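You operate a simulated robot arm through the tools that you are given. There is no shell and no other tool. Be economical: measure what you need, move in short steps, check, and stop when the job is done.

The job below is to be done with a simulated two-armed robot. You get a single attempt, and the scene is never put back.

## Task
Paste the purple sheet on the loose board and hold the work steady while you rub it flat.
Fine: yellow brush, paste pot, felt block; tools back. Set down upright: yellow brush. A coat counts when it lies all over at full strength: go over it till it gets no stronger.

It is judged by the outcome, as a careful person would: the job done as asked, and still so three seconds after it is handed in. It fails if anything else is knocked over, pushed out of place, dropped, spilled or broken. Flat cloth is picked up by pressing the open fingertips on it (5 to 10 N) and closing them slowly along it; thin cloth reads only 2 to 8 mm in the jaws.

## Robot
Two 7-joint arms with two-finger parallel grippers on one trunk, on a base that drives. Base frame: it is fixed to the floor where the robot stands at the start and does not move with it; the origin is under the middle of the robot, x ahead of it, y to its left, z up; the surface under the hand at the start is at about z = 0.9. Lengths are in m, angles in degrees, forces in N, time in s.
The left shoulder is at the start at [0.07, 0.163, 1.27], the right one opposite. With the tool pointing down near the work surface each hand reaches from about 0.38 to 0.88 m from the robot's upright axis, wherever it stands, measured 20 degrees to its own side. Places, roughly: felt block (8x5x4 cm) [0.6, -0.5, 0.9]. Payload 3.43 kg a hand.
The TCP of each hand is the grasp point between the finger pads, 0.034 m short of the fingertips. In the tool frame z runs along the fingers and y along their closing line. Largest opening 0.128 m; finger width 0.024, thickness 0.012; the body of the gripper, 0.048 by 0.13 m, starts 0.096 m behind the TCP.
Orientation is that of the tool frame in the base frame, as a unit quaternion [x, y, z, w]. With the fingers straight down and closing along the base's y, the tool's x points along the base's -x, its y along +y and its z along -z.

## Interface
- The arms move only by the tool move_arm. It takes "left_rows", "right_rows" or both (then of equal length, played together; a hand with none holds still); each is a list that holds one entry, the list of rows, each a list of 7 numbers: the shift along the base's x, y, z in m, then the turn, a rotation vector about the base's x, y, z in degrees, then the opening in per cent of the stroke, from 0 (shut) to 100 (fully open). In form: [[[x, y, z, ax, ay, az, hand], ...]]. A call has 1 to 8 rows; each row shifts and turns the commanded pose from where the row before left it. Each row takes 0.2 s and may step no farther than 0.05 m and 8.6 degrees from the row before; otherwise, or with a gripper value out of range, the whole call is refused. Where a pose cannot be reached the arm comes as near as it can. A force on the tool above 60 N (or 10 N above the force at the start of the call, whichever is more), or a blocked arm, ends the call early, and 0.2 s more pass. Each finger travels about 0.153 m/s and halts on what it meets, pressing with about 22 N; the grip force reading is that of the motor and also rises with nothing between the fingers. The clock runs only during rows and for 0.2 s after the last one: add rows that do not move to give the fingers time. It gives the time, the measured TCP pose, the force on the tool (base axes), the opening and the grip force at its end, in the units of the frame above (readings bear some noise), with the torque about the TCP (base axes, N m) and any sound that the robot's microphone picked up, and new pictures: "views" is both (left out), scene, wrist or none (wrist: the cameras of the hands that moved).
- Cameras (640 x 400 px; columns grow to the right, rows downward): "scene" is now at [0.1267, -0.0349, 1.4917]; the picture's right is [-0.43, -0.91, 0.00], its down [-0.57, 0.27, -0.78] and it looks along [0.71, -0.33, -0.63] (base axes); focal length 250 px, centre (320, 200). "left" rides on the left gripper at [0.076, 0.011, -0.16] in its tool frame; the picture's right is [-0.15, 0.99, 0.00], its down [-0.88, -0.13, -0.46] and it looks along [-0.45, -0.07, 0.89] (tool axes); focal length 234 px, centre (320, 200). "right" rides on the right gripper at [0.076, -0.011, -0.16] in its tool frame; the picture's right is [0.15, 0.99, 0.00], its down [-0.88, 0.13, -0.46] and it looks along [-0.45, 0.07, 0.89] (tool axes); focal length 234 px, centre (320, 200). There is no depth. A picture from a camera that has moved, and an enlarged one, comes with that camera's place and axes in the base frame and with its lens.
- slide_trunk(by): slides the trunk up (or, below 0, down) by that many m; the arms and the scene camera ride with it, the base frame stays. It gives what a move gives, with no picture.
- base_move(legs): drives the robot by 1 to 6 legs, each [ahead, left, turn to the left] in m, m and degrees, along the robot's own axes; the way and the turn of a leg run together, so that a leg with both is an arc; at most 1.5 m and 180 degrees a leg. The arms and the cameras ride along, it lands a little off, and it stops where it bumps. It gives what a move gives, and a new picture of the scene camera.
- head_to(pan, tilt): turns the head with the scene camera to pan (to the left, within 86 degrees either way) and tilt (down, from -29 to 69), counted from straight ahead of the robot. It gives what a move gives, and a new picture of the scene camera.
- enlarge(camera, box): a new picture of the part [left, top, right, bottom] of that camera's present view, enlarged. No time passes.
- finish_job(): hands the job in; it is judged then, once.

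Go step by step. Nothing tells you exact positions but the pictures and the camera data: compare them with the known pose of the tool, close in by small moves and look again before you grip or let go. The budget is 120 turns and 260 pictures, counting those below and the enlarged ones. Unless the task says otherwise, let go and move clear before handing in.

The tools are called after ">>>" as name(argument=value, ...) on one line, values as JSON. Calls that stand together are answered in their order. move_arm: Moves the arms, as the interface text tells. Its arguments: {"type":"object","properties":{"left_rows":{"type":"array"},"right_rows":{"type":"array"},"views":{"type":"string","enum":["both","scene","wrist","none"]}},"required":[]} The other tools are called the same way: slide_trunk (by) slides the trunk up or down; base_move (legs) drives the base; head_to (pan, tilt) turns the head that bears the scene camera; enlarge (camera, box) takes an enlarged picture of a part of a camera's view; finish_job () hands the job in.

At the start:

```text
time: 0.0
left_tcp_pos: [0.5132, 0.092, 1.2435]
left_ee_rot: [0.001, 1.0, 0.0, 0.0]
left_wrist_force: [-0.6, 0.1, 0.1]
left_ft_torque: [0.0, -0.01, 0.02]
left_finger_gap: 0.1279
left_grasp_force: 0.0
right_tcp_pos: [0.4644, -0.3821, 1.2729]
right_ee_rot: [0.001, 1.0, 0.0, -0.001]
right_wrist_force: [0.6, -1.1, 1.0]
right_ft_torque: [-0.02, -0.03, -0.03]
right_finger_gap: 0.1278
right_grasp_force: 0.0
trunk travel left (down, up): [-0.75, 0.19]
robot x, y, heading: [0.0, -0.0011, 0.2]
head pan, tilt: [-25.2, 38.8]
```

scene: 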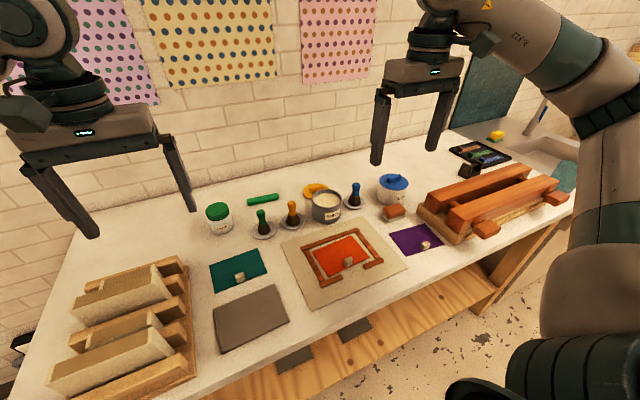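
right: 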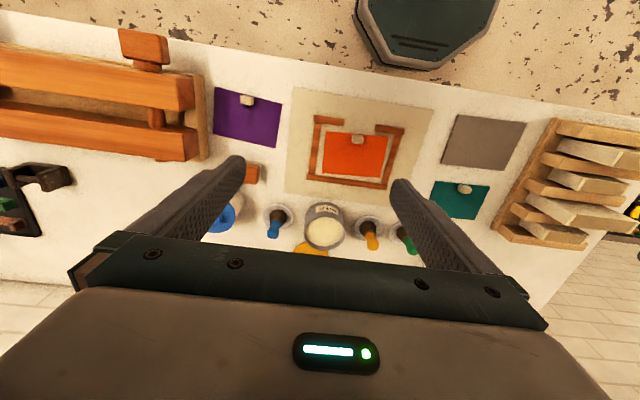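
left: 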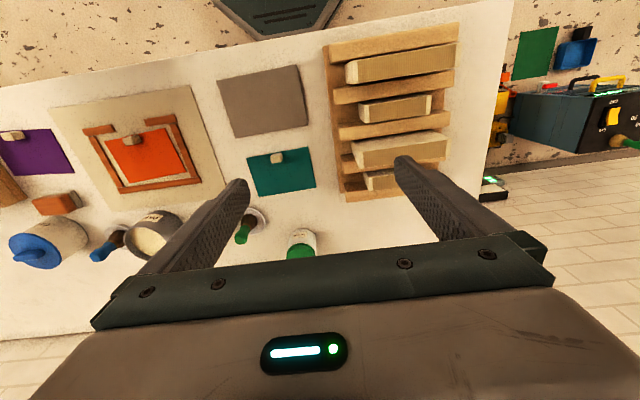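

I see a bench with coloured sheets, three brushes, an open pot, a grey board and a pale board with a wooden corner frame. I'll enlarge to tell them apart first.

>>> enlarge(camera="scene", box=[180, 170, 440, 350])

>>> enlarge(camera="right", box=[180, 60, 540, 270])

>>> enlarge(camera="left", box=[0, 40, 340, 300])

```text
2.22 times, centred on (310, 260) of scene
camera zoom: at [0.1267, -0.0349, 1.4917], right [-0.43, -0.91, 0.0], down [-0.57, 0.27, -0.78], along [0.71, -0.33, -0.63], focal length 556 px, centre (342, 67)
```

zoom: 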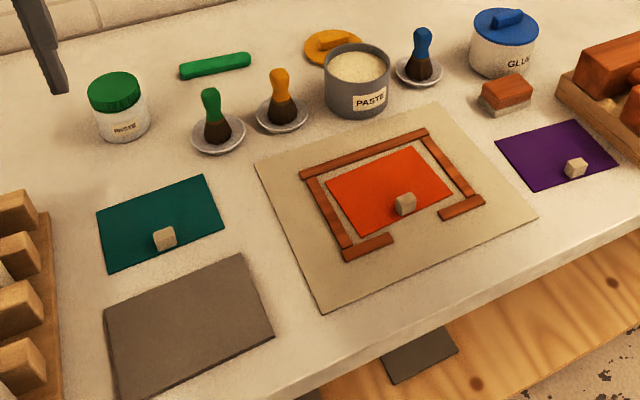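

```text
1.78 times, centred on (360, 165) of right
camera zoom: at [0.3894, -0.3926, 1.4332], right [-0.15, 0.99, 0.0], down [0.88, 0.13, 0.46], along [0.45, 0.07, -0.89], focal length 416 px, centre (249, 262)
```

zoom: 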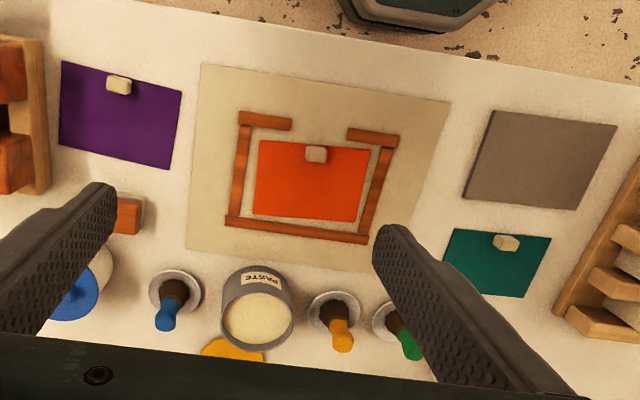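

```text
1.54 times, centred on (170, 170) of left
camera zoom: at [0.4362, 0.1037, 1.4025], right [0.15, 0.99, 0.0], down [0.88, -0.13, 0.46], along [0.45, -0.07, -0.89], focal length 360 px, centre (551, 246)
```

zoom: 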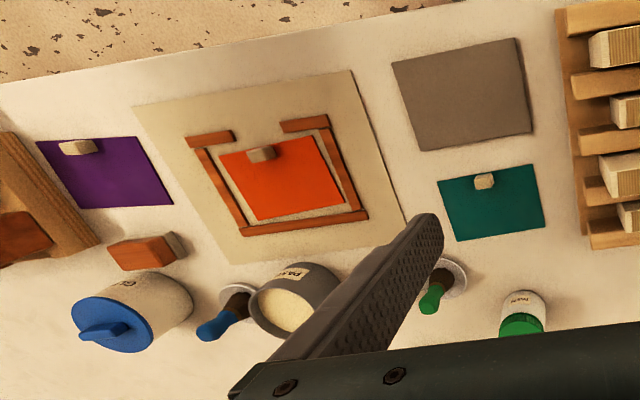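

The grey board (centre about [0.46, -0.01]) is the loose board. The yellow brush stands near [0.725, -0.212] and the open paste pot near [0.707, -0.33]. Next I look at the rack beside the board, because the holding hand has to fit there.

>>> enlarge(camera="scene", box=[40, 220, 300, 400])

>>> enlarge(camera="left", box=[210, 20, 480, 220])

>>> enlarge(camera="right", box=[420, 90, 640, 260])

```text
2.22 times, centred on (170, 310) of scene
camera zoom: at [0.1267, -0.0349, 1.4917], right [-0.43, -0.91, 0.0], down [-0.57, 0.27, -0.78], along [0.71, -0.33, -0.63], focal length 556 px, centre (653, -44)
```

zoom: 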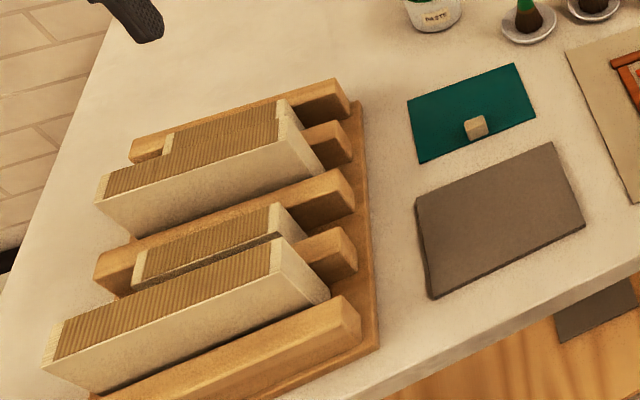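

```text
2.00 times, centred on (345, 120) of left
camera zoom: at [0.4362, 0.1037, 1.4025], right [0.15, 0.99, 0.0], down [0.88, -0.13, 0.46], along [0.45, -0.07, -0.89], focal length 468 px, centre (270, 360)
```

zoom: 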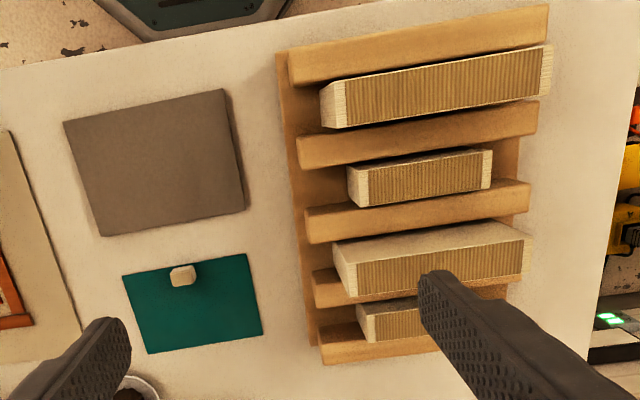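

```text
2.35 times, centred on (530, 175) of right
camera zoom: at [0.3894, -0.3926, 1.4332], right [-0.15, 0.99, 0.0], down [0.88, 0.13, 0.46], along [0.45, 0.07, -0.89], focal length 551 px, centre (-174, 259)
```

zoom: 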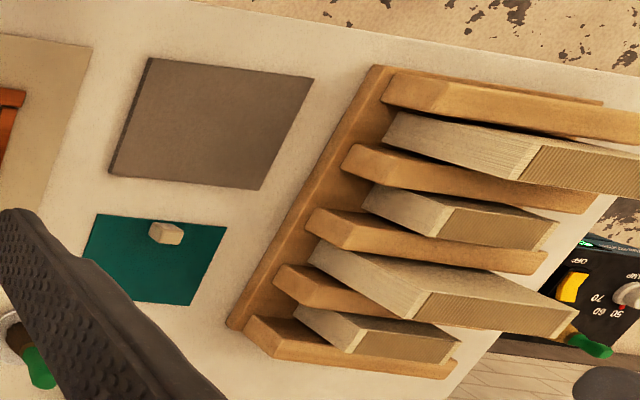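

The rack's blocks rise to about z 1.04 close to the board's left end, so the left hand will come straight down and clamp the board by its front and back edges. First the right hand goes above the brush while the left turns.

>>> move_arm(right_rows=[[[0.0326, 0.0211, -0.0154, 0, 0, 0, 60], [0.0326, 0.0211, -0.0154, 0, 0, 0, 60], [0.0326, 0.0211, -0.0154, 0, 0, 0, 60], [0.0326, 0.0211, -0.0154, 0, 0, 0, 60], [0.0326, 0.0211, -0.0154, 0, 0, 0, 60], [0.0326, 0.0211, -0.0154, 0, 0, 0, 60], [0.0326, 0.0211, -0.0154, 0, 0, 0, 60], [0.0326, 0.0211, -0.0154, 0, 0, 0, 60]]], left_rows=[[[-0.0066, -0.003, 0, 0, 0, -8.5, 100], [-0.0066, -0.003, 0, 0, 0, -8.5, 100], [-0.0066, -0.003, 0, 0, 0, -8.5, 100], [-0.0066, -0.003, 0, 0, 0, -8.5, 100], [-0.0066, -0.003, 0, 0, 0, -8.5, 100], [-0.0066, -0.003, 0, 0, 0, -8.5, 100], [-0.0066, -0.003, 0, 0, 0, -8.5, 100], [-0.0066, -0.003, 0, 0, 0, -8.5, 100]]])

```text
time: 1.8
left_tcp_pos: [0.4616, 0.0675, 1.2407]
left_ee_rot: [0.56, 0.828, 0.0, 0.0]
left_wrist_force: [-0.4, -0.2, -0.6]
left_ft_torque: [-0.02, 0.01, -0.04]
left_finger_gap: 0.1279
left_grasp_force: 0.2
right_tcp_pos: [0.7255, -0.2147, 1.1504]
right_ee_rot: [0.0, 1.0, 0.0, 0.0]
right_wrist_force: [-0.3, 0.2, -0.3]
right_ft_torque: [-0.01, 0.04, -0.01]
right_finger_gap: 0.0769
right_grasp_force: 0.2
trunk travel left (down, up): [-0.75, 0.19]
robot x, y, heading: [0.0027, 0.0054, -0.2]
head pan, tilt: [-25.2, 38.8]
camera scene: at [0.128, -0.0335, 1.4916], right [-0.43, -0.91, 0.0], down [-0.57, 0.27, -0.78], along [0.7, -0.33, -0.63], focal length 250 px, centre (320, 200)
camera right: at [0.6501, -0.2252, 1.3095], right [-0.15, 0.99, 0.0], down [0.88, 0.13, 0.46], along [0.45, 0.07, -0.89], focal length 234 px, centre (320, 200)
camera left: at [0.4426, 0.1435, 1.4021], right [0.97, 0.23, 0.0], down [0.21, -0.87, 0.46], along [0.1, -0.44, -0.89], focal length 234 px, centre (320, 200)
```

scene: 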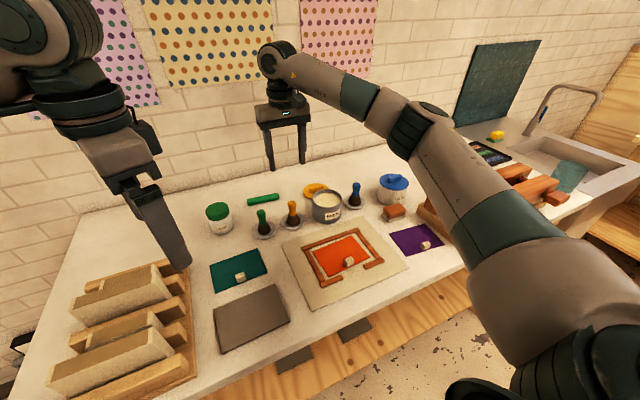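
right: 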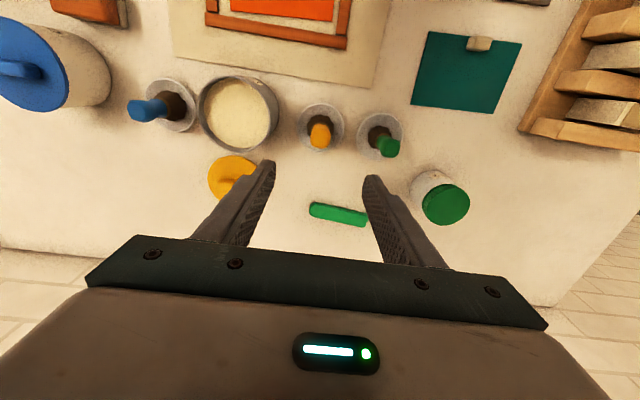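
left: 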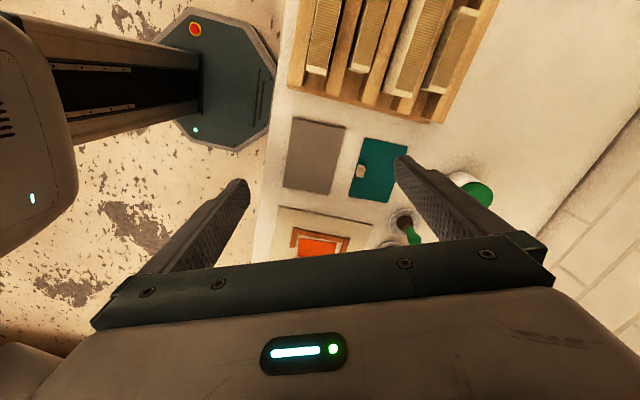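

The brush reads at about [0.72, -0.214]. I lower the right hand half way, then check again, and finish turning the left hand.

>>> move_arm(right_rows=[[[-0.001, 0, -0.033, 0, 0, 0, 60], [-0.002, 0, -0.033, 0, 0, 0, 60], [-0.001, 0, -0.034, 0, 0, 0, 60]]], left_rows=[[[0, 0, -0.03, 0, 0, -7.3, 100], [0, 0, -0.03, 0, 0, -7.3, 100], [0, 0, -0.03, 0, 0, -7.3, 100]]])

```text
time: 2.6
left_tcp_pos: [0.4622, 0.0684, 1.1496]
left_ee_rot: [0.707, 0.707, 0.0, 0.0]
left_wrist_force: [0.9, 0.0, 0.5]
left_ft_torque: [0.0, 0.0, -0.06]
left_finger_gap: 0.128
left_grasp_force: 0.0
right_tcp_pos: [0.7234, -0.2139, 1.0489]
right_ee_rot: [0.0, 1.0, 0.0, 0.0]
right_wrist_force: [0.4, -0.4, -0.1]
right_ft_torque: [0.02, 0.03, 0.01]
right_finger_gap: 0.0769
right_grasp_force: 0.1
trunk travel left (down, up): [-0.75, 0.19]
robot x, y, heading: [0.0017, 0.0003, -0.0]
head pan, tilt: [-25.2, 38.8]
camera scene: at [0.1274, -0.0351, 1.4918], right [-0.43, -0.91, 0.0], down [-0.57, 0.27, -0.78], along [0.7, -0.33, -0.63], focal length 250 px, centre (320, 200)
camera right: at [0.648, -0.2243, 1.208], right [-0.15, 0.99, 0.0], down [0.88, 0.13, 0.46], along [0.45, 0.07, -0.89], focal length 234 px, centre (320, 200)
camera left: at [0.4718, 0.1446, 1.31], right [0.99, -0.15, 0.0], down [-0.13, -0.88, 0.46], along [-0.07, -0.45, -0.89], focal length 234 px, centre (320, 200)
```

scene: 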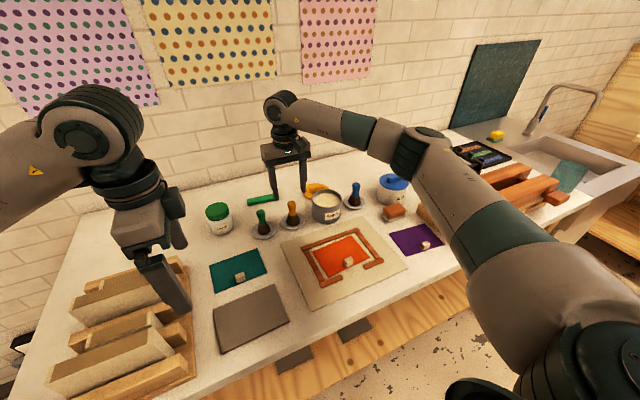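
right: 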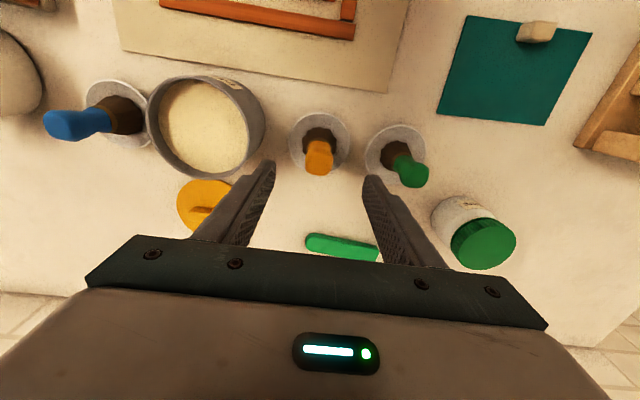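
left: 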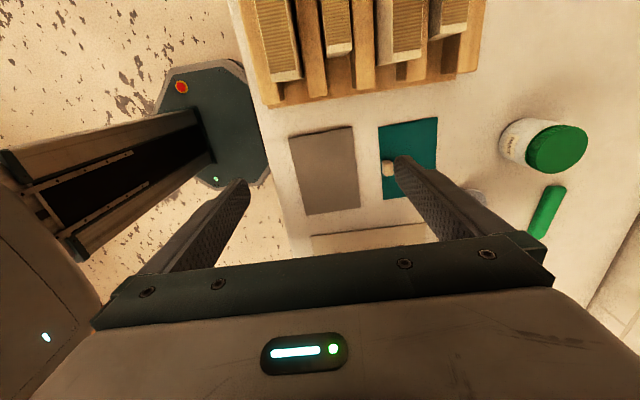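

Brush confirmed at [0.7225, -0.2125], 1.5 mm off the hand. I narrow the fingers, go down to z 0.98 and close on the handle.

>>> move_arm(right_rows=[[[-0.001, 0.0014, -0.015, 0, 0, 0, 45], [0, 0, -0.018, 0, 0, 0, 45], [0, 0, -0.018, 0, 0, 0, 45], [0, 0, -0.018, 0, 0, 0, 45], [0, 0, 0, 0, 0, 0, 20], [0, 0, 0, 0, 0, 0, 5], [0, 0, 0, 0, 0, 0, 5]]])

```text
time: 4.2
left_tcp_pos: [0.461, 0.069, 1.1509]
left_ee_rot: [0.707, 0.707, 0.0, 0.0]
left_wrist_force: [0.0, -0.1, 0.2]
left_ft_torque: [-0.02, 0.02, 0.0]
left_finger_gap: 0.1279
left_grasp_force: 0.0
right_tcp_pos: [0.7196, -0.2128, 0.9807]
right_ee_rot: [-0.001, 1.0, 0.0, 0.0]
right_wrist_force: [0.6, 0.1, -0.4]
right_ft_torque: [0.0, -0.01, 0.01]
right_finger_gap: 0.0277
right_grasp_force: 22.3
trunk travel left (down, up): [-0.75, 0.19]
robot x, y, heading: [0.0026, -0.0011, 0.2]
head pan, tilt: [-25.2, 38.8]
camera scene: at [0.127, -0.0349, 1.4917], right [-0.43, -0.91, 0.0], down [-0.57, 0.27, -0.78], along [0.71, -0.33, -0.63], focal length 250 px, centre (320, 200)
camera right: at [0.6455, -0.2239, 1.1399], right [-0.15, 0.99, 0.0], down [0.88, 0.13, 0.46], along [0.45, 0.07, -0.89], focal length 234 px, centre (320, 200)
```

scene: 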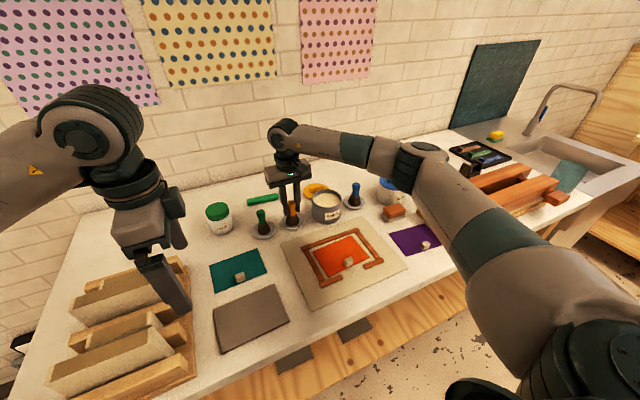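
right: 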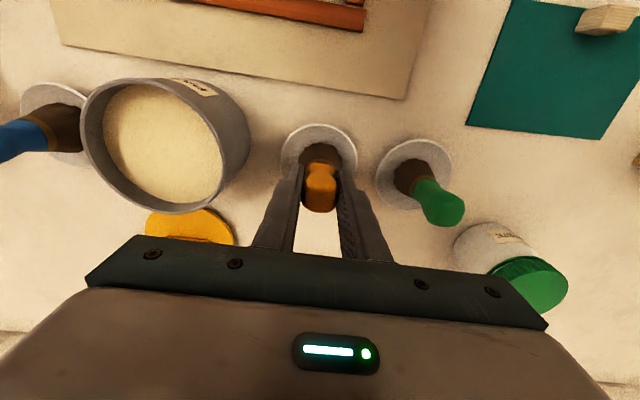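

The brush is gripped (gap 28 mm) at TCP height 0.981, which I note for putting it back. I lift it and move over the pot.

>>> move_arm(right_rows=[[[0, 0, 0.04, 0, 0, 0, 5], [0, 0, 0.045, 0, 0, 0, 5], [0, 0, 0.03, 0, 0, 0, 5], [-0.006, -0.04, 0, 0, 0, 0, 5], [-0.006, -0.04, 0, 0, 0, 0, 5], [-0.002, -0.039, 0, 0, 0, 0, 5], [0, 0, 0, 0, 0, 0, 5]]])

>>> enlarge(camera="scene", box=[240, 130, 420, 250])

```text
time: 5.8
left_tcp_pos: [0.4608, 0.0692, 1.1511]
left_ee_rot: [0.705, 0.709, 0.0, 0.0]
left_wrist_force: [-0.1, -0.1, -0.1]
left_ft_torque: [-0.03, -0.01, -0.03]
left_finger_gap: 0.1278
left_grasp_force: 0.0
right_tcp_pos: [0.709, -0.3293, 1.096]
right_ee_rot: [0.0, 1.0, 0.0, -0.001]
right_wrist_force: [0.1, 0.8, -0.4]
right_ft_torque: [-0.06, 0.01, 0.02]
right_finger_gap: 0.0274
right_grasp_force: 21.9
trunk travel left (down, up): [-0.75, 0.19]
robot x, y, heading: [-0.0013, 0.0008, -0.0]
head pan, tilt: [-25.2, 38.8]
camera scene: at [0.1271, -0.0343, 1.4917], right [-0.43, -0.91, 0.0], down [-0.57, 0.27, -0.78], along [0.71, -0.33, -0.63], focal length 250 px, centre (320, 200)
camera right: at [0.6333, -0.3403, 1.255], right [-0.15, 0.99, 0.0], down [0.88, 0.13, 0.46], along [0.45, 0.07, -0.89], focal length 234 px, centre (320, 200)
```

scene: 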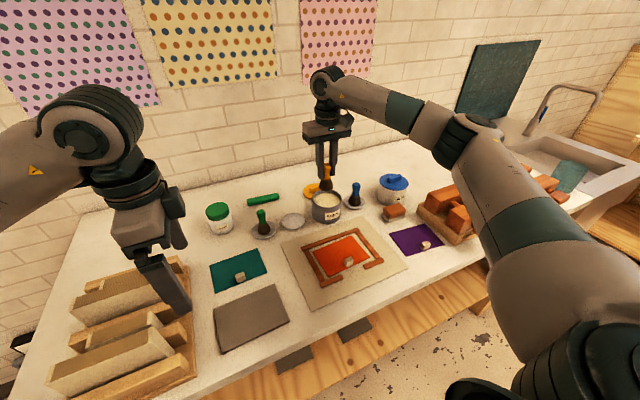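
right: 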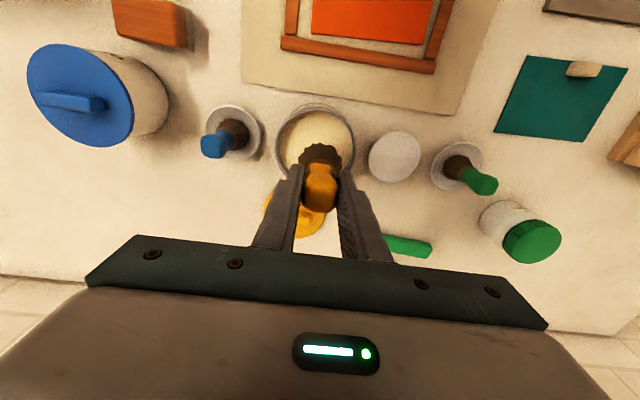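

```text
3.33 times, centred on (330, 190) of scene
camera zoom: at [0.1271, -0.0343, 1.4917], right [-0.43, -0.91, 0.0], down [-0.57, 0.27, -0.78], along [0.71, -0.33, -0.63], focal length 834 px, centre (287, 233)
```

zoom: 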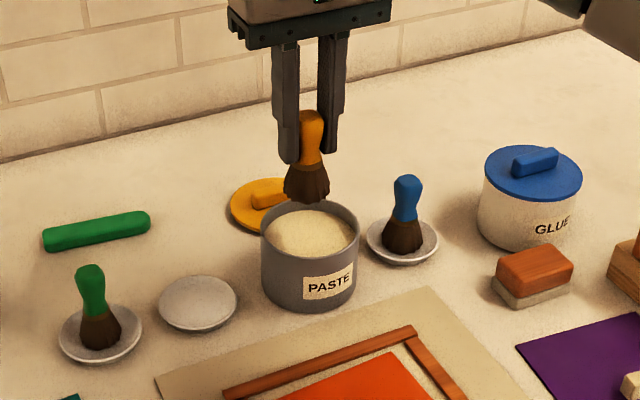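

The brush is over the pot; the rim is at about z 0.956 and the bristle bottom is about 0.077 below the TCP. I dip about 2 cm, swirl a little and lift.

>>> move_arm(right_rows=[[[0, -0.002, -0.045, 0, 0, 0, 5], [0, 0, -0.03, 0, 0, 0, 5], [0, 0, -0.022, 0, 0, 0, 5], [0.008, 0, 0, 0, 0, 0, 5], [-0.016, 0, 0, 0, 0, 0, 5], [0.008, 0, 0, 0, 0, 0, 5]]])

>>> enlarge(camera="scene", box=[240, 130, 420, 250])

```text
time: 6.5
left_tcp_pos: [0.4591, 0.0688, 1.1518]
left_ee_rot: [0.706, 0.708, 0.0, 0.002]
left_wrist_force: [0.5, -0.4, 0.1]
left_ft_torque: [0.01, 0.04, 0.03]
left_finger_gap: 0.1281
left_grasp_force: 0.0
right_tcp_pos: [0.7081, -0.334, 1.0348]
right_ee_rot: [0.001, 1.0, 0.002, 0.012]
right_wrist_force: [-9.8, 1.6, 30.4]
right_ft_torque: [-0.12, 1.39, -0.1]
right_finger_gap: 0.0275
right_grasp_force: 22.6
trunk travel left (down, up): [-0.75, 0.19]
robot x, y, heading: [0.0022, 0.0024, 0.1]
head pan, tilt: [-25.2, 38.8]
stopped in row 3 (right hand): the force on the tool passed its limit at 70 N (the readings are from after the stop); the commanded pose is now the measured one
camera scene: at [0.1229, -0.0337, 1.4922], right [-0.43, -0.9, 0.0], down [-0.56, 0.27, -0.78], along [0.71, -0.33, -0.62], focal length 250 px, centre (320, 200)
camera right: at [0.6294, -0.3443, 1.1909], right [-0.14, 0.99, 0.0], down [0.87, 0.12, 0.48], along [0.47, 0.07, -0.88], focal length 234 px, centre (320, 200)
```

scene: 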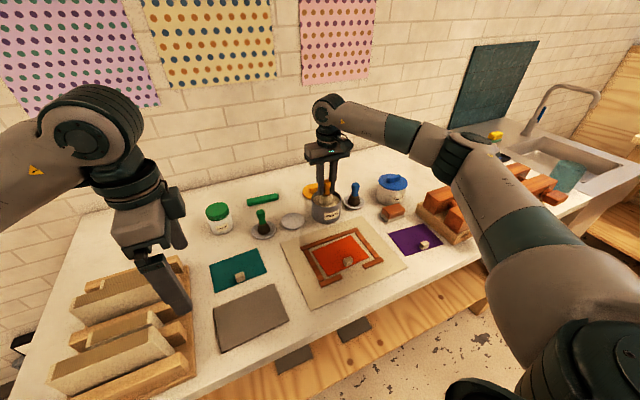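
right: 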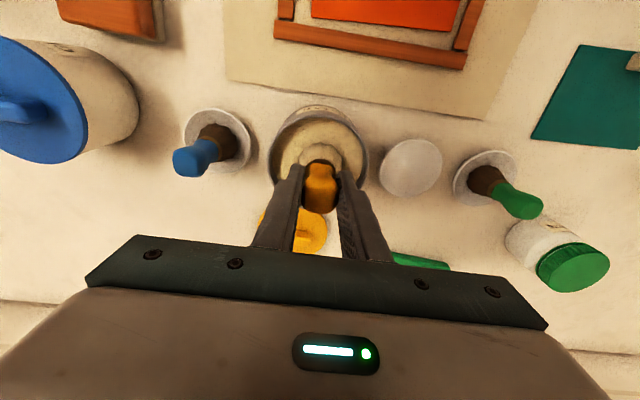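

```text
3.33 times, centred on (330, 190) of scene
camera zoom: at [0.1229, -0.0337, 1.4922], right [-0.43, -0.9, 0.0], down [-0.56, 0.27, -0.78], along [0.71, -0.33, -0.62], focal length 834 px, centre (287, 233)
```

zoom: 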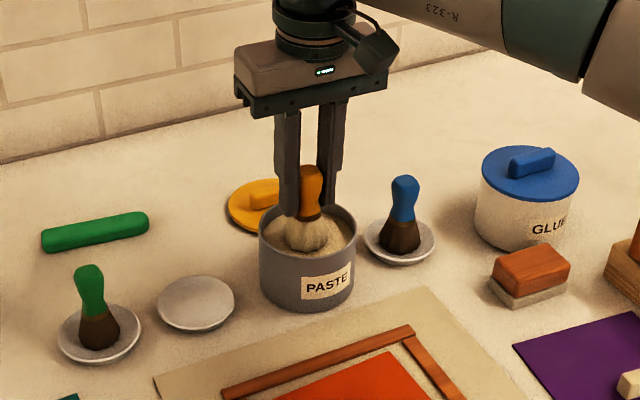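

The bristles are loaded and cream; the paste is firm at that height. I lift the brush and bring the left hand down around the board's left end, board being x 0.404–0.517, y -0.091–0.067.

>>> move_arm(right_rows=[[[0, 0, 0.04, 0, 1.4, 0, 5], [0, 0, 0.04, 0, 0, 0, 5], [-0.02, 0.02, 0, 0, 0, 0, 5], [0, 0, 0, 0, 0, 0, 5]]], left_rows=[[[0, -0.002, -0.045, 0, 0, 0, 100], [0, -0.003, -0.045, 0, 0, 0, 100], [0, -0.003, -0.045, 0, 0, 0, 100], [0, 0, -0.035, 0, 0, 0, 100]]])

>>> enlarge(camera="left", box=[160, 60, 480, 260])

>>> enlarge(camera="scene", box=[140, 160, 420, 360])

```text
time: 7.5
left_tcp_pos: [0.4621, 0.0679, 1.08]
left_ee_rot: [0.705, 0.709, 0.0, 0.0]
left_wrist_force: [-0.3, 0.7, -0.2]
left_ft_torque: [0.01, -0.02, 0.05]
left_finger_gap: 0.1281
left_grasp_force: 0.0
left hand out of reach, approached as far as the arm can: row 2, 3, 4
right_tcp_pos: [0.6917, -0.3137, 1.1084]
right_ee_rot: [0.001, 1.0, 0.001, -0.002]
right_wrist_force: [0.4, 0.8, -1.1]
right_ft_torque: [-0.04, -0.04, -0.01]
right_finger_gap: 0.0275
right_grasp_force: 22.4
trunk travel left (down, up): [-0.75, 0.19]
robot x, y, heading: [0.0003, -0.0003, -0.1]
head pan, tilt: [-25.2, 38.8]
camera scene: at [0.1273, -0.0349, 1.4917], right [-0.43, -0.9, 0.0], down [-0.57, 0.27, -0.78], along [0.7, -0.33, -0.63], focal length 250 px, centre (320, 200)
camera right: at [0.6184, -0.3248, 1.2675], right [-0.14, 0.99, 0.0], down [0.88, 0.13, 0.45], along [0.45, 0.07, -0.89], focal length 234 px, centre (320, 200)
camera left: at [0.4717, 0.1445, 1.2412], right [0.99, -0.14, 0.0], down [-0.12, -0.88, 0.45], along [-0.06, -0.45, -0.89], focal length 234 px, centre (320, 200)
```

scene: 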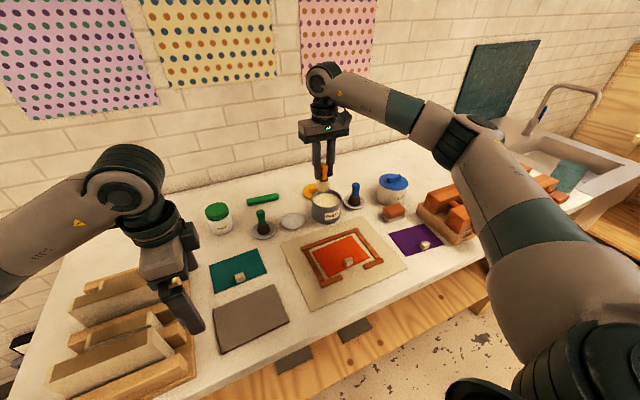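
right: 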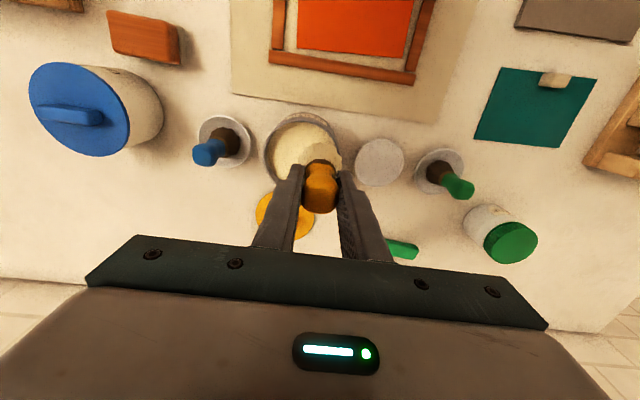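
left: 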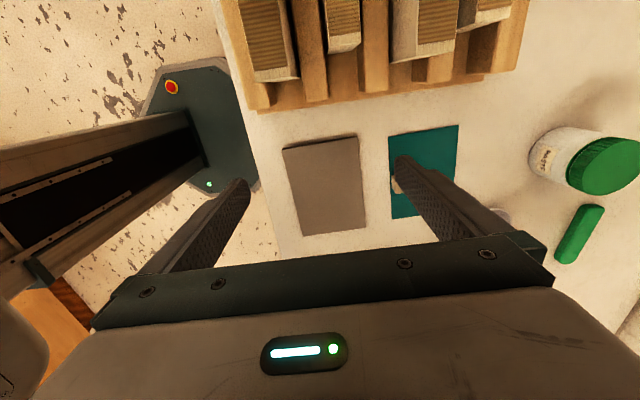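

```text
2.00 times, centred on (320, 160) of left
camera zoom: at [0.4717, 0.1445, 1.2412], right [0.99, -0.14, 0.0], down [-0.12, -0.88, 0.45], along [-0.06, -0.45, -0.89], focal length 468 px, centre (320, 280)
```

zoom: 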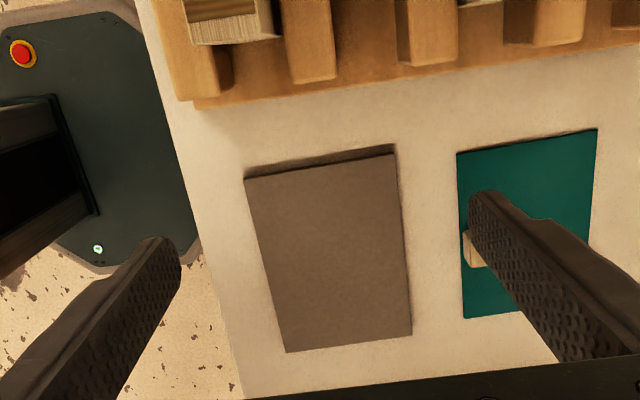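

```text
2.00 times, centred on (280, 260) of scene
camera zoom: at [0.1273, -0.0349, 1.4917], right [-0.43, -0.9, 0.0], down [-0.57, 0.27, -0.78], along [0.7, -0.33, -0.63], focal length 500 px, centre (400, 80)
```

zoom: 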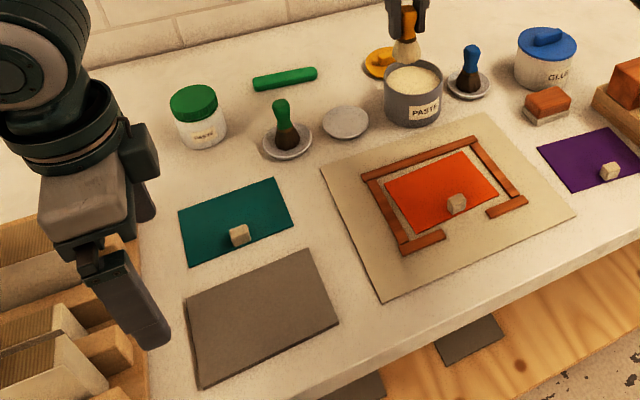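

The left arm cannot fold that low so close to the body, so I back the base up 8 cm. That keeps everything else within the right hand's reach.

>>> base_move(legs=[[-0.08, 0, 0]])

```text
time: 8.6
left_tcp_pos: [0.3823, 0.0675, 1.0799]
left_ee_rot: [0.704, 0.711, 0.001, 0.0]
left_wrist_force: [0.6, -0.1, 0.4]
left_ft_torque: [0.01, -0.01, -0.01]
left_finger_gap: 0.1281
left_grasp_force: 0.2
right_tcp_pos: [0.6142, -0.3126, 1.1082]
right_ee_rot: [0.001, 1.0, 0.003, -0.002]
right_wrist_force: [-0.1, -0.6, -0.5]
right_ft_torque: [-0.01, 0.0, -0.03]
right_finger_gap: 0.0276
right_grasp_force: 22.4
trunk travel left (down, up): [-0.75, 0.19]
robot x, y, heading: [-0.0829, -0.0012, 0.1]
head pan, tilt: [-25.2, 38.8]
camera scene: at [0.0485, -0.0353, 1.4915], right [-0.42, -0.91, 0.0], down [-0.57, 0.27, -0.78], along [0.71, -0.33, -0.63], focal length 250 px, centre (320, 200)
```

scene: 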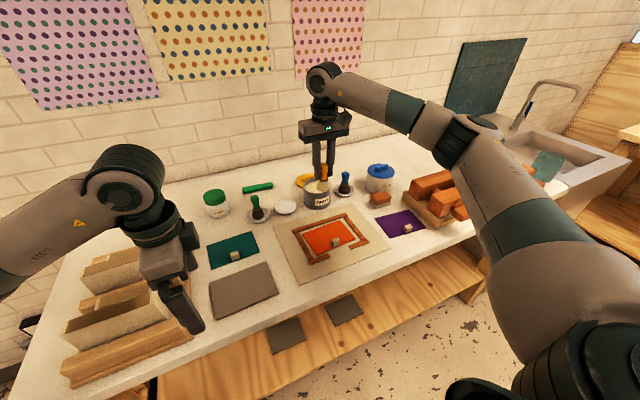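

Now the left hand goes forward over the board's end and down part way.

>>> move_arm(left_rows=[[[0.039, -0.004, 0, 0, 0, 0, 100], [0.039, -0.004, 0, 0, 0, 0, 100], [0, 0, -0.03, 0, 0, 0, 100], [0, 0, -0.03, 0, 0, 0, 100], [0, 0, -0.03, 0, 0, 0, 100], [0, 0, 0, 0, 0, 0, 100]]])

```text
time: 9.9
left_tcp_pos: [0.3786, 0.0696, 1.0318]
left_ee_rot: [0.703, 0.711, 0.001, -0.001]
left_wrist_force: [-0.3, -0.1, 0.5]
left_ft_torque: [0.02, -0.01, -0.02]
left_finger_gap: 0.1283
left_grasp_force: 0.1
left hand out of reach, approached as far as the arm can: row 1, 2, 3, 4
right_tcp_pos: [0.613, -0.3118, 1.1072]
right_ee_rot: [0.0, 1.0, 0.001, -0.003]
right_wrist_force: [-0.6, -0.9, -0.9]
right_ft_torque: [-0.03, -0.03, 0.02]
right_finger_gap: 0.0276
right_grasp_force: 22.1
trunk travel left (down, up): [-0.75, 0.19]
robot x, y, heading: [-0.0814, -0.0011, 0.2]
head pan, tilt: [-25.2, 38.8]
camera scene: at [0.0471, -0.0348, 1.4917], right [-0.42, -0.91, 0.0], down [-0.57, 0.27, -0.78], along [0.71, -0.33, -0.63], focal length 250 px, centre (320, 200)
camera left: at [0.3872, 0.1456, 1.1925], right [0.99, -0.13, 0.0], down [-0.12, -0.88, 0.45], along [-0.06, -0.45, -0.89], focal length 234 px, centre (320, 200)
```

scene: 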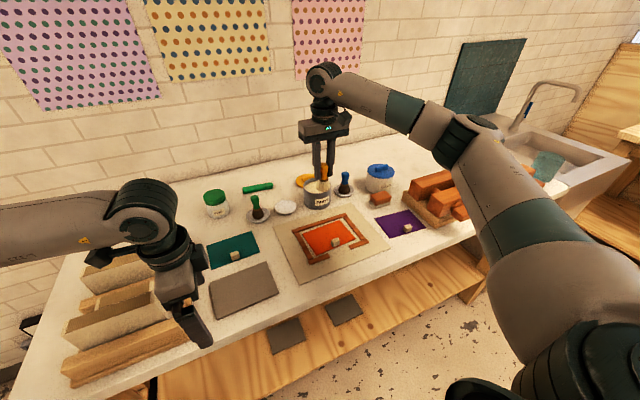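
left: 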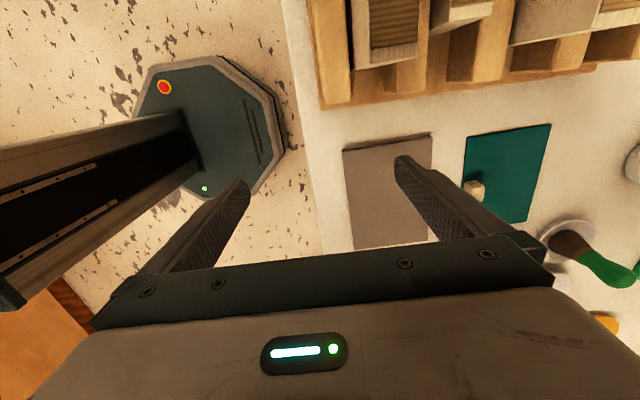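

The left hand's commanded pose may differ from its measured pose. I test with one small upward row.

>>> move_arm(left_rows=[[[0, 0, 0.04, 0, 0, 0, 100]]], views="none")

```text
time: 10.3
left_tcp_pos: [0.3768, 0.0695, 1.0729]
left_ee_rot: [0.704, 0.71, 0.0, -0.001]
left_wrist_force: [0.2, 0.0, -0.2]
left_ft_torque: [0.0, 0.0, 0.03]
left_finger_gap: 0.1279
left_grasp_force: 0.1
right_tcp_pos: [0.6133, -0.3123, 1.1082]
right_ee_rot: [0.0, 1.0, 0.001, -0.003]
right_wrist_force: [-0.4, 1.3, -0.2]
right_ft_torque: [0.0, -0.02, -0.01]
right_finger_gap: 0.0275
right_grasp_force: 21.7
trunk travel left (down, up): [-0.75, 0.19]
robot x, y, heading: [-0.0821, -0.0027, -0.1]
head pan, tilt: [-25.2, 38.8]
```

Commands stay tied to the achieved pose. I go up, forward, then down again to find where the limit is.

>>> move_arm(left_rows=[[[0, 0, 0.04, 0, 0, 0, 100], [0, 0, 0.045, 0, 0, 0, 100], [0.042, -0.004, 0, 0, 0, 0, 100], [0.042, -0.005, 0, 0, 0, 0, 100], [0, 0, -0.04, 0, 0, 0, 100], [0, 0, -0.04, 0, 0, 0, 100], [0, 0, -0.04, 0, 0, 0, 100]]], views="scene")

```text
time: 11.9
left_tcp_pos: [0.3991, 0.0479, 1.134]
left_ee_rot: [0.701, 0.713, 0.0, -0.001]
left_wrist_force: [-0.1, 0.4, 0.3]
left_ft_torque: [0.0, 0.0, 0.0]
left_finger_gap: 0.128
left_grasp_force: 0.1
left hand out of reach, approached as far as the arm can: row 3, 4, 5, 6, 7
right_tcp_pos: [0.6135, -0.3132, 1.1088]
right_ee_rot: [0.0, 1.0, 0.002, -0.003]
right_wrist_force: [0.2, 0.4, -0.8]
right_ft_torque: [-0.01, -0.03, -0.02]
right_finger_gap: 0.0275
right_grasp_force: 21.7
trunk travel left (down, up): [-0.75, 0.19]
robot x, y, heading: [-0.0791, -0.0024, 0.2]
head pan, tilt: [-25.2, 38.8]
camera scene: at [0.0469, -0.0352, 1.4918], right [-0.42, -0.91, 0.0], down [-0.57, 0.27, -0.78], along [0.71, -0.33, -0.63], focal length 250 px, centre (320, 200)
```

scene: 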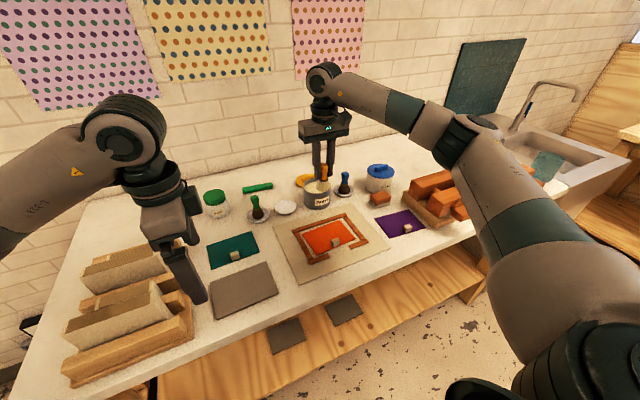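

Yaw -90° sits on the left arm's wrist limit, so I drop the edge clamp. For rubbing, the left hand will instead press the work down from the robot side with a backward tilt. I now retract and turn the left hand back while the brush moves over the board.

>>> move_arm(left_rows=[[[-0.005, 0.012, 0.01, 0, 0, 8.5, 0], [-0.005, 0.012, 0.01, 0, 0, 8.5, 0], [-0.005, 0.012, 0.01, 0, 0, 8.5, 0], [-0.005, 0.012, 0.01, 0, 0, 8.5, 0], [-0.005, 0.012, 0.01, 0, 0, 8.5, 0], [-0.005, 0.012, 0.01, 0, 0, 8.5, 0], [-0.005, 0.012, 0.01, 0, 0, 8.5, 0], [-0.005, 0.012, 0.01, 0, 0, 8.5, 0]]], right_rows=[[[-0.0142, 0.0317, -0.005, 0, 0, 0, 5], [-0.0142, 0.0317, -0.005, 0, 0, 0, 5], [-0.0142, 0.0317, -0.005, 0, 0, 0, 5], [-0.0142, 0.0317, -0.01, 0, 0, 0, 5], [-0.0142, 0.0317, -0.01, 0, 0, 0, 5], [-0.0142, 0.0317, -0.01, 0, 0, 0, 5], [-0.0142, 0.0317, -0.01, 0, 0, 0, 5], [-0.0142, 0.0317, -0.01, 0, 0, 0, 5]]])

>>> enlarge(camera="scene", box=[180, 180, 360, 320])

```text
time: 13.8
left_tcp_pos: [0.3594, 0.1472, 1.214]
left_ee_rot: [0.185, 0.983, 0.0, -0.001]
left_wrist_force: [-0.2, -0.6, -0.1]
left_ft_torque: [-0.03, -0.01, -0.01]
left_finger_gap: 0.0
left_grasp_force: 21.9
right_tcp_pos: [0.499, -0.0553, 1.0434]
right_ee_rot: [0.002, 1.0, 0.002, -0.003]
right_wrist_force: [-1.4, -0.3, -1.0]
right_ft_torque: [-0.04, 0.0, -0.03]
right_finger_gap: 0.0274
right_grasp_force: 21.4
trunk travel left (down, up): [-0.75, 0.19]
robot x, y, heading: [-0.081, 0.0016, 0.3]
head pan, tilt: [-25.2, 38.8]
camera scene: at [0.0466, -0.0332, 1.4918], right [-0.42, -0.91, 0.0], down [-0.57, 0.26, -0.78], along [0.71, -0.33, -0.63], focal length 250 px, centre (320, 200)
camera right: at [0.4242, -0.0664, 1.2029], right [-0.14, 0.99, 0.0], down [0.88, 0.13, 0.45], along [0.45, 0.07, -0.89], focal length 234 px, centre (320, 200)
camera left: at [0.2925, 0.1856, 1.3738], right [0.5, 0.87, 0.0], down [0.77, -0.44, 0.45], along [0.39, -0.23, -0.89], focal length 234 px, centre (320, 200)
```

scene: 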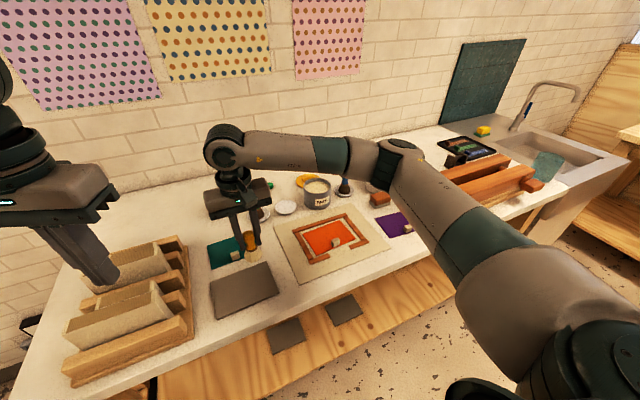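
right: 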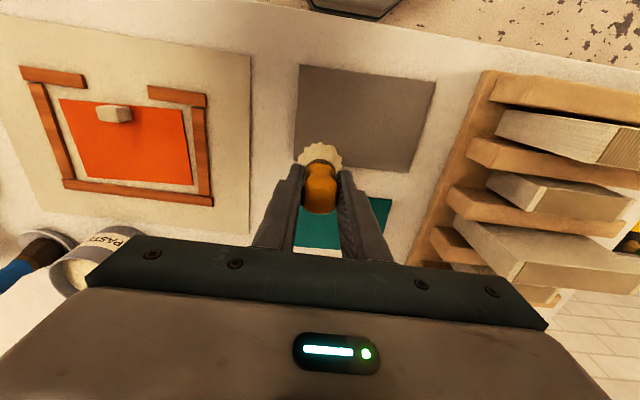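
left: 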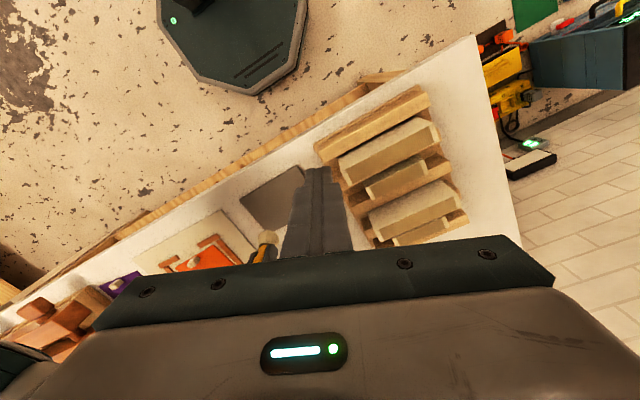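

```text
2.86 times, centred on (270, 250) of scene
camera zoom: at [0.0466, -0.0332, 1.4918], right [-0.42, -0.91, 0.0], down [-0.57, 0.26, -0.78], along [0.71, -0.33, -0.63], focal length 715 px, centre (463, 57)
```

zoom: 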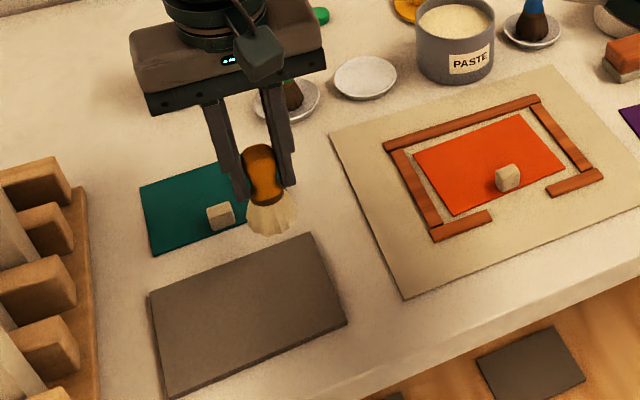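

The board is at about x 0.406–0.516, y -0.09–0.07, turned about +3°. The loaded brush is over its far right part, and I lower it gently until the bristles touch.

>>> move_arm(right_rows=[[[-0.009, -0.012, -0.03, 0, 0, 0, 5], [0, 0, -0.015, 0, 0, 0, 5], [0, 0, -0.005, 0, 0, 0, 5], [0, 0, 0, 0, 0, 0, 5]]], views="scene")

>>> enlarge(camera="scene", box=[180, 200, 330, 320])

```text
time: 14.8
left_tcp_pos: [0.3608, 0.1451, 1.2149]
left_ee_rot: [0.185, 0.983, -0.001, -0.001]
left_wrist_force: [0.6, 0.7, -0.7]
left_ft_torque: [-0.01, 0.02, -0.03]
left_finger_gap: 0.0
left_grasp_force: 22.5
right_tcp_pos: [0.4905, -0.07, 0.9929]
right_ee_rot: [0.001, 1.0, 0.002, -0.003]
right_wrist_force: [-0.4, 0.7, -0.7]
right_ft_torque: [-0.02, 0.01, -0.03]
right_finger_gap: 0.0271
right_grasp_force: 22.2
trunk travel left (down, up): [-0.75, 0.19]
robot x, y, heading: [-0.0827, 0.0, -0.1]
head pan, tilt: [-25.2, 38.8]
camera scene: at [0.0471, -0.0351, 1.4917], right [-0.42, -0.91, 0.0], down [-0.57, 0.27, -0.78], along [0.71, -0.33, -0.63], focal length 250 px, centre (320, 200)
```

scene: 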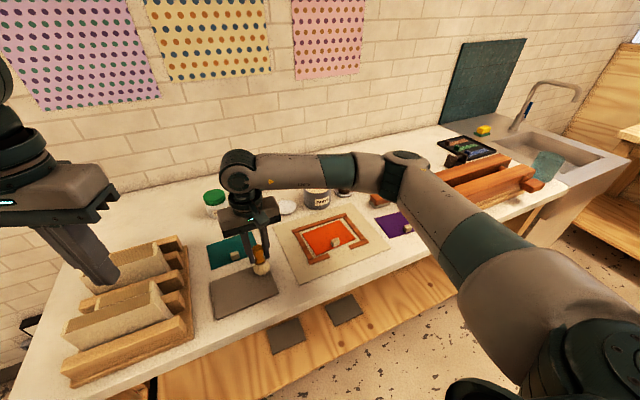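

```text
3.33 times, centred on (255, 260) of scene
camera zoom: at [0.0471, -0.0351, 1.4917], right [-0.42, -0.91, 0.0], down [-0.57, 0.27, -0.78], along [0.71, -0.33, -0.63], focal length 834 px, centre (537, 0)
```

zoom: 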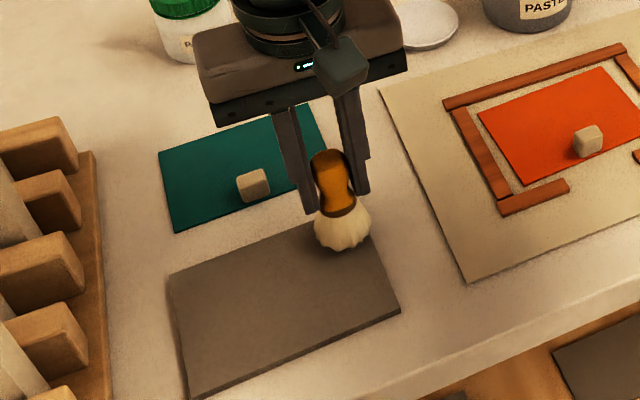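

Nearly touching, no force yet. I lower by small steps while watching the force.

>>> move_arm(right_rows=[[[0, 0, -0.004, 0, 0, 0, 5], [0, 0, -0.003, 0, 0, 0, 5]]], views="none")

```text
time: 15.3
left_tcp_pos: [0.3599, 0.1468, 1.2137]
left_ee_rot: [0.187, 0.982, 0.001, -0.001]
left_wrist_force: [-0.9, 0.1, 0.7]
left_ft_torque: [-0.01, -0.05, -0.03]
left_finger_gap: 0.0
left_grasp_force: 21.7
right_tcp_pos: [0.4889, -0.0706, 0.9846]
right_ee_rot: [0.0, 1.0, 0.002, -0.003]
right_wrist_force: [0.9, -0.1, -0.2]
right_ft_torque: [-0.01, 0.04, 0.0]
right_finger_gap: 0.0276
right_grasp_force: 22.2
trunk travel left (down, up): [-0.75, 0.19]
robot x, y, heading: [-0.0782, 0.0008, 0.3]
head pan, tilt: [-25.2, 38.8]
```

>>> move_arm(right_rows=[[[0, 0, -0.002, 0, 0, 0, 5], [0, 0, -0.002, 0, 0, 0, 5]]], views="none")

```text
time: 15.9
left_tcp_pos: [0.3608, 0.1463, 1.2138]
left_ee_rot: [0.186, 0.983, -0.001, -0.001]
left_wrist_force: [0.7, 0.3, 0.0]
left_ft_torque: [-0.01, -0.02, 0.02]
left_finger_gap: 0.0002
left_grasp_force: 21.8
right_tcp_pos: [0.4923, -0.0715, 0.9823]
right_ee_rot: [0.001, 1.0, 0.001, -0.001]
right_wrist_force: [-0.2, 0.3, 1.7]
right_ft_torque: [-0.09, -0.03, 0.02]
right_finger_gap: 0.0273
right_grasp_force: 22.1
trunk travel left (down, up): [-0.75, 0.19]
robot x, y, heading: [-0.0788, -0.0005, -0.1]
head pan, tilt: [-25.2, 38.8]
```

Contact at TCP z about 0.982. I press slightly more and make the first stroke along the far edge toward the left.

>>> move_arm(right_rows=[[[0.002, 0, -0.0015, 0, 0, 0, 5], [0, 0.03, 0, 0, 0, 0, 5], [-0.001, 0.03, 0, 0, 0, 0, 5], [-0.001, 0.03, 0, 0, 0, 0, 5], [-0.001, 0.03, 0, 0, 0, 0, 5]]])

>>> enlarge(camera="scene", box=[180, 200, 330, 320])

```text
time: 17.1
left_tcp_pos: [0.3593, 0.1461, 1.2152]
left_ee_rot: [0.185, 0.983, 0.0, -0.001]
left_wrist_force: [0.3, -0.1, 0.3]
left_ft_torque: [-0.03, 0.0, 0.02]
left_finger_gap: 0.0
left_grasp_force: 21.7
right_tcp_pos: [0.4875, 0.049, 0.9821]
right_ee_rot: [0.0, 1.0, 0.002, -0.002]
right_wrist_force: [-0.3, -3.2, 10.8]
right_ft_torque: [-0.32, -0.21, -0.09]
right_finger_gap: 0.0276
right_grasp_force: 22.0
trunk travel left (down, up): [-0.75, 0.19]
robot x, y, heading: [-0.0786, -0.0007, 0.3]
head pan, tilt: [-25.2, 38.8]
camera scene: at [0.046, -0.0337, 1.4919], right [-0.42, -0.91, 0.0], down [-0.57, 0.27, -0.78], along [0.71, -0.33, -0.63], focal length 250 px, centre (320, 200)
camera right: at [0.4138, 0.0376, 1.1414], right [-0.15, 0.99, 0.0], down [0.88, 0.13, 0.45], along [0.45, 0.07, -0.89], focal length 234 px, centre (320, 200)
```

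scene: 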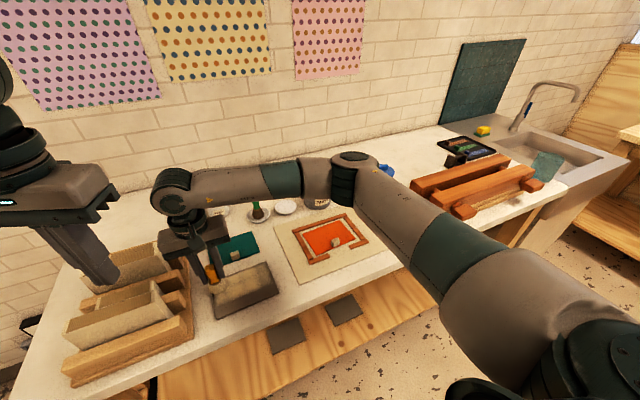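
right: 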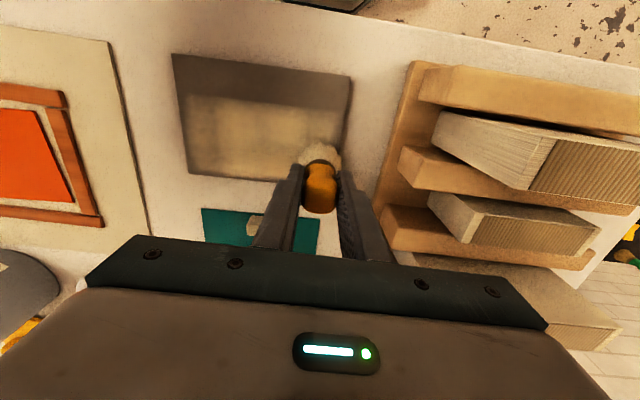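

```text
3.33 times, centred on (255, 260) of scene
camera zoom: at [0.046, -0.0337, 1.4919], right [-0.42, -0.91, 0.0], down [-0.57, 0.27, -0.78], along [0.71, -0.33, -0.63], focal length 834 px, centre (537, 0)
```

zoom: 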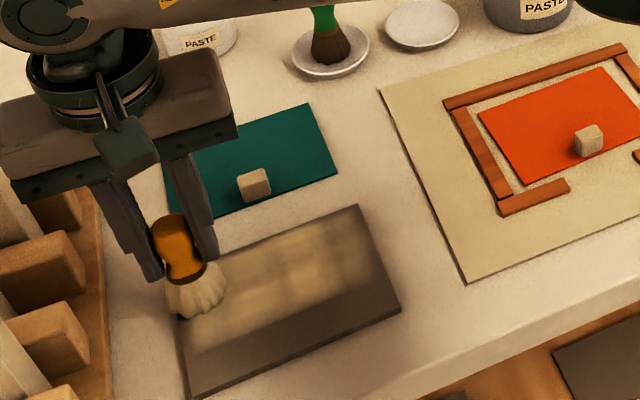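

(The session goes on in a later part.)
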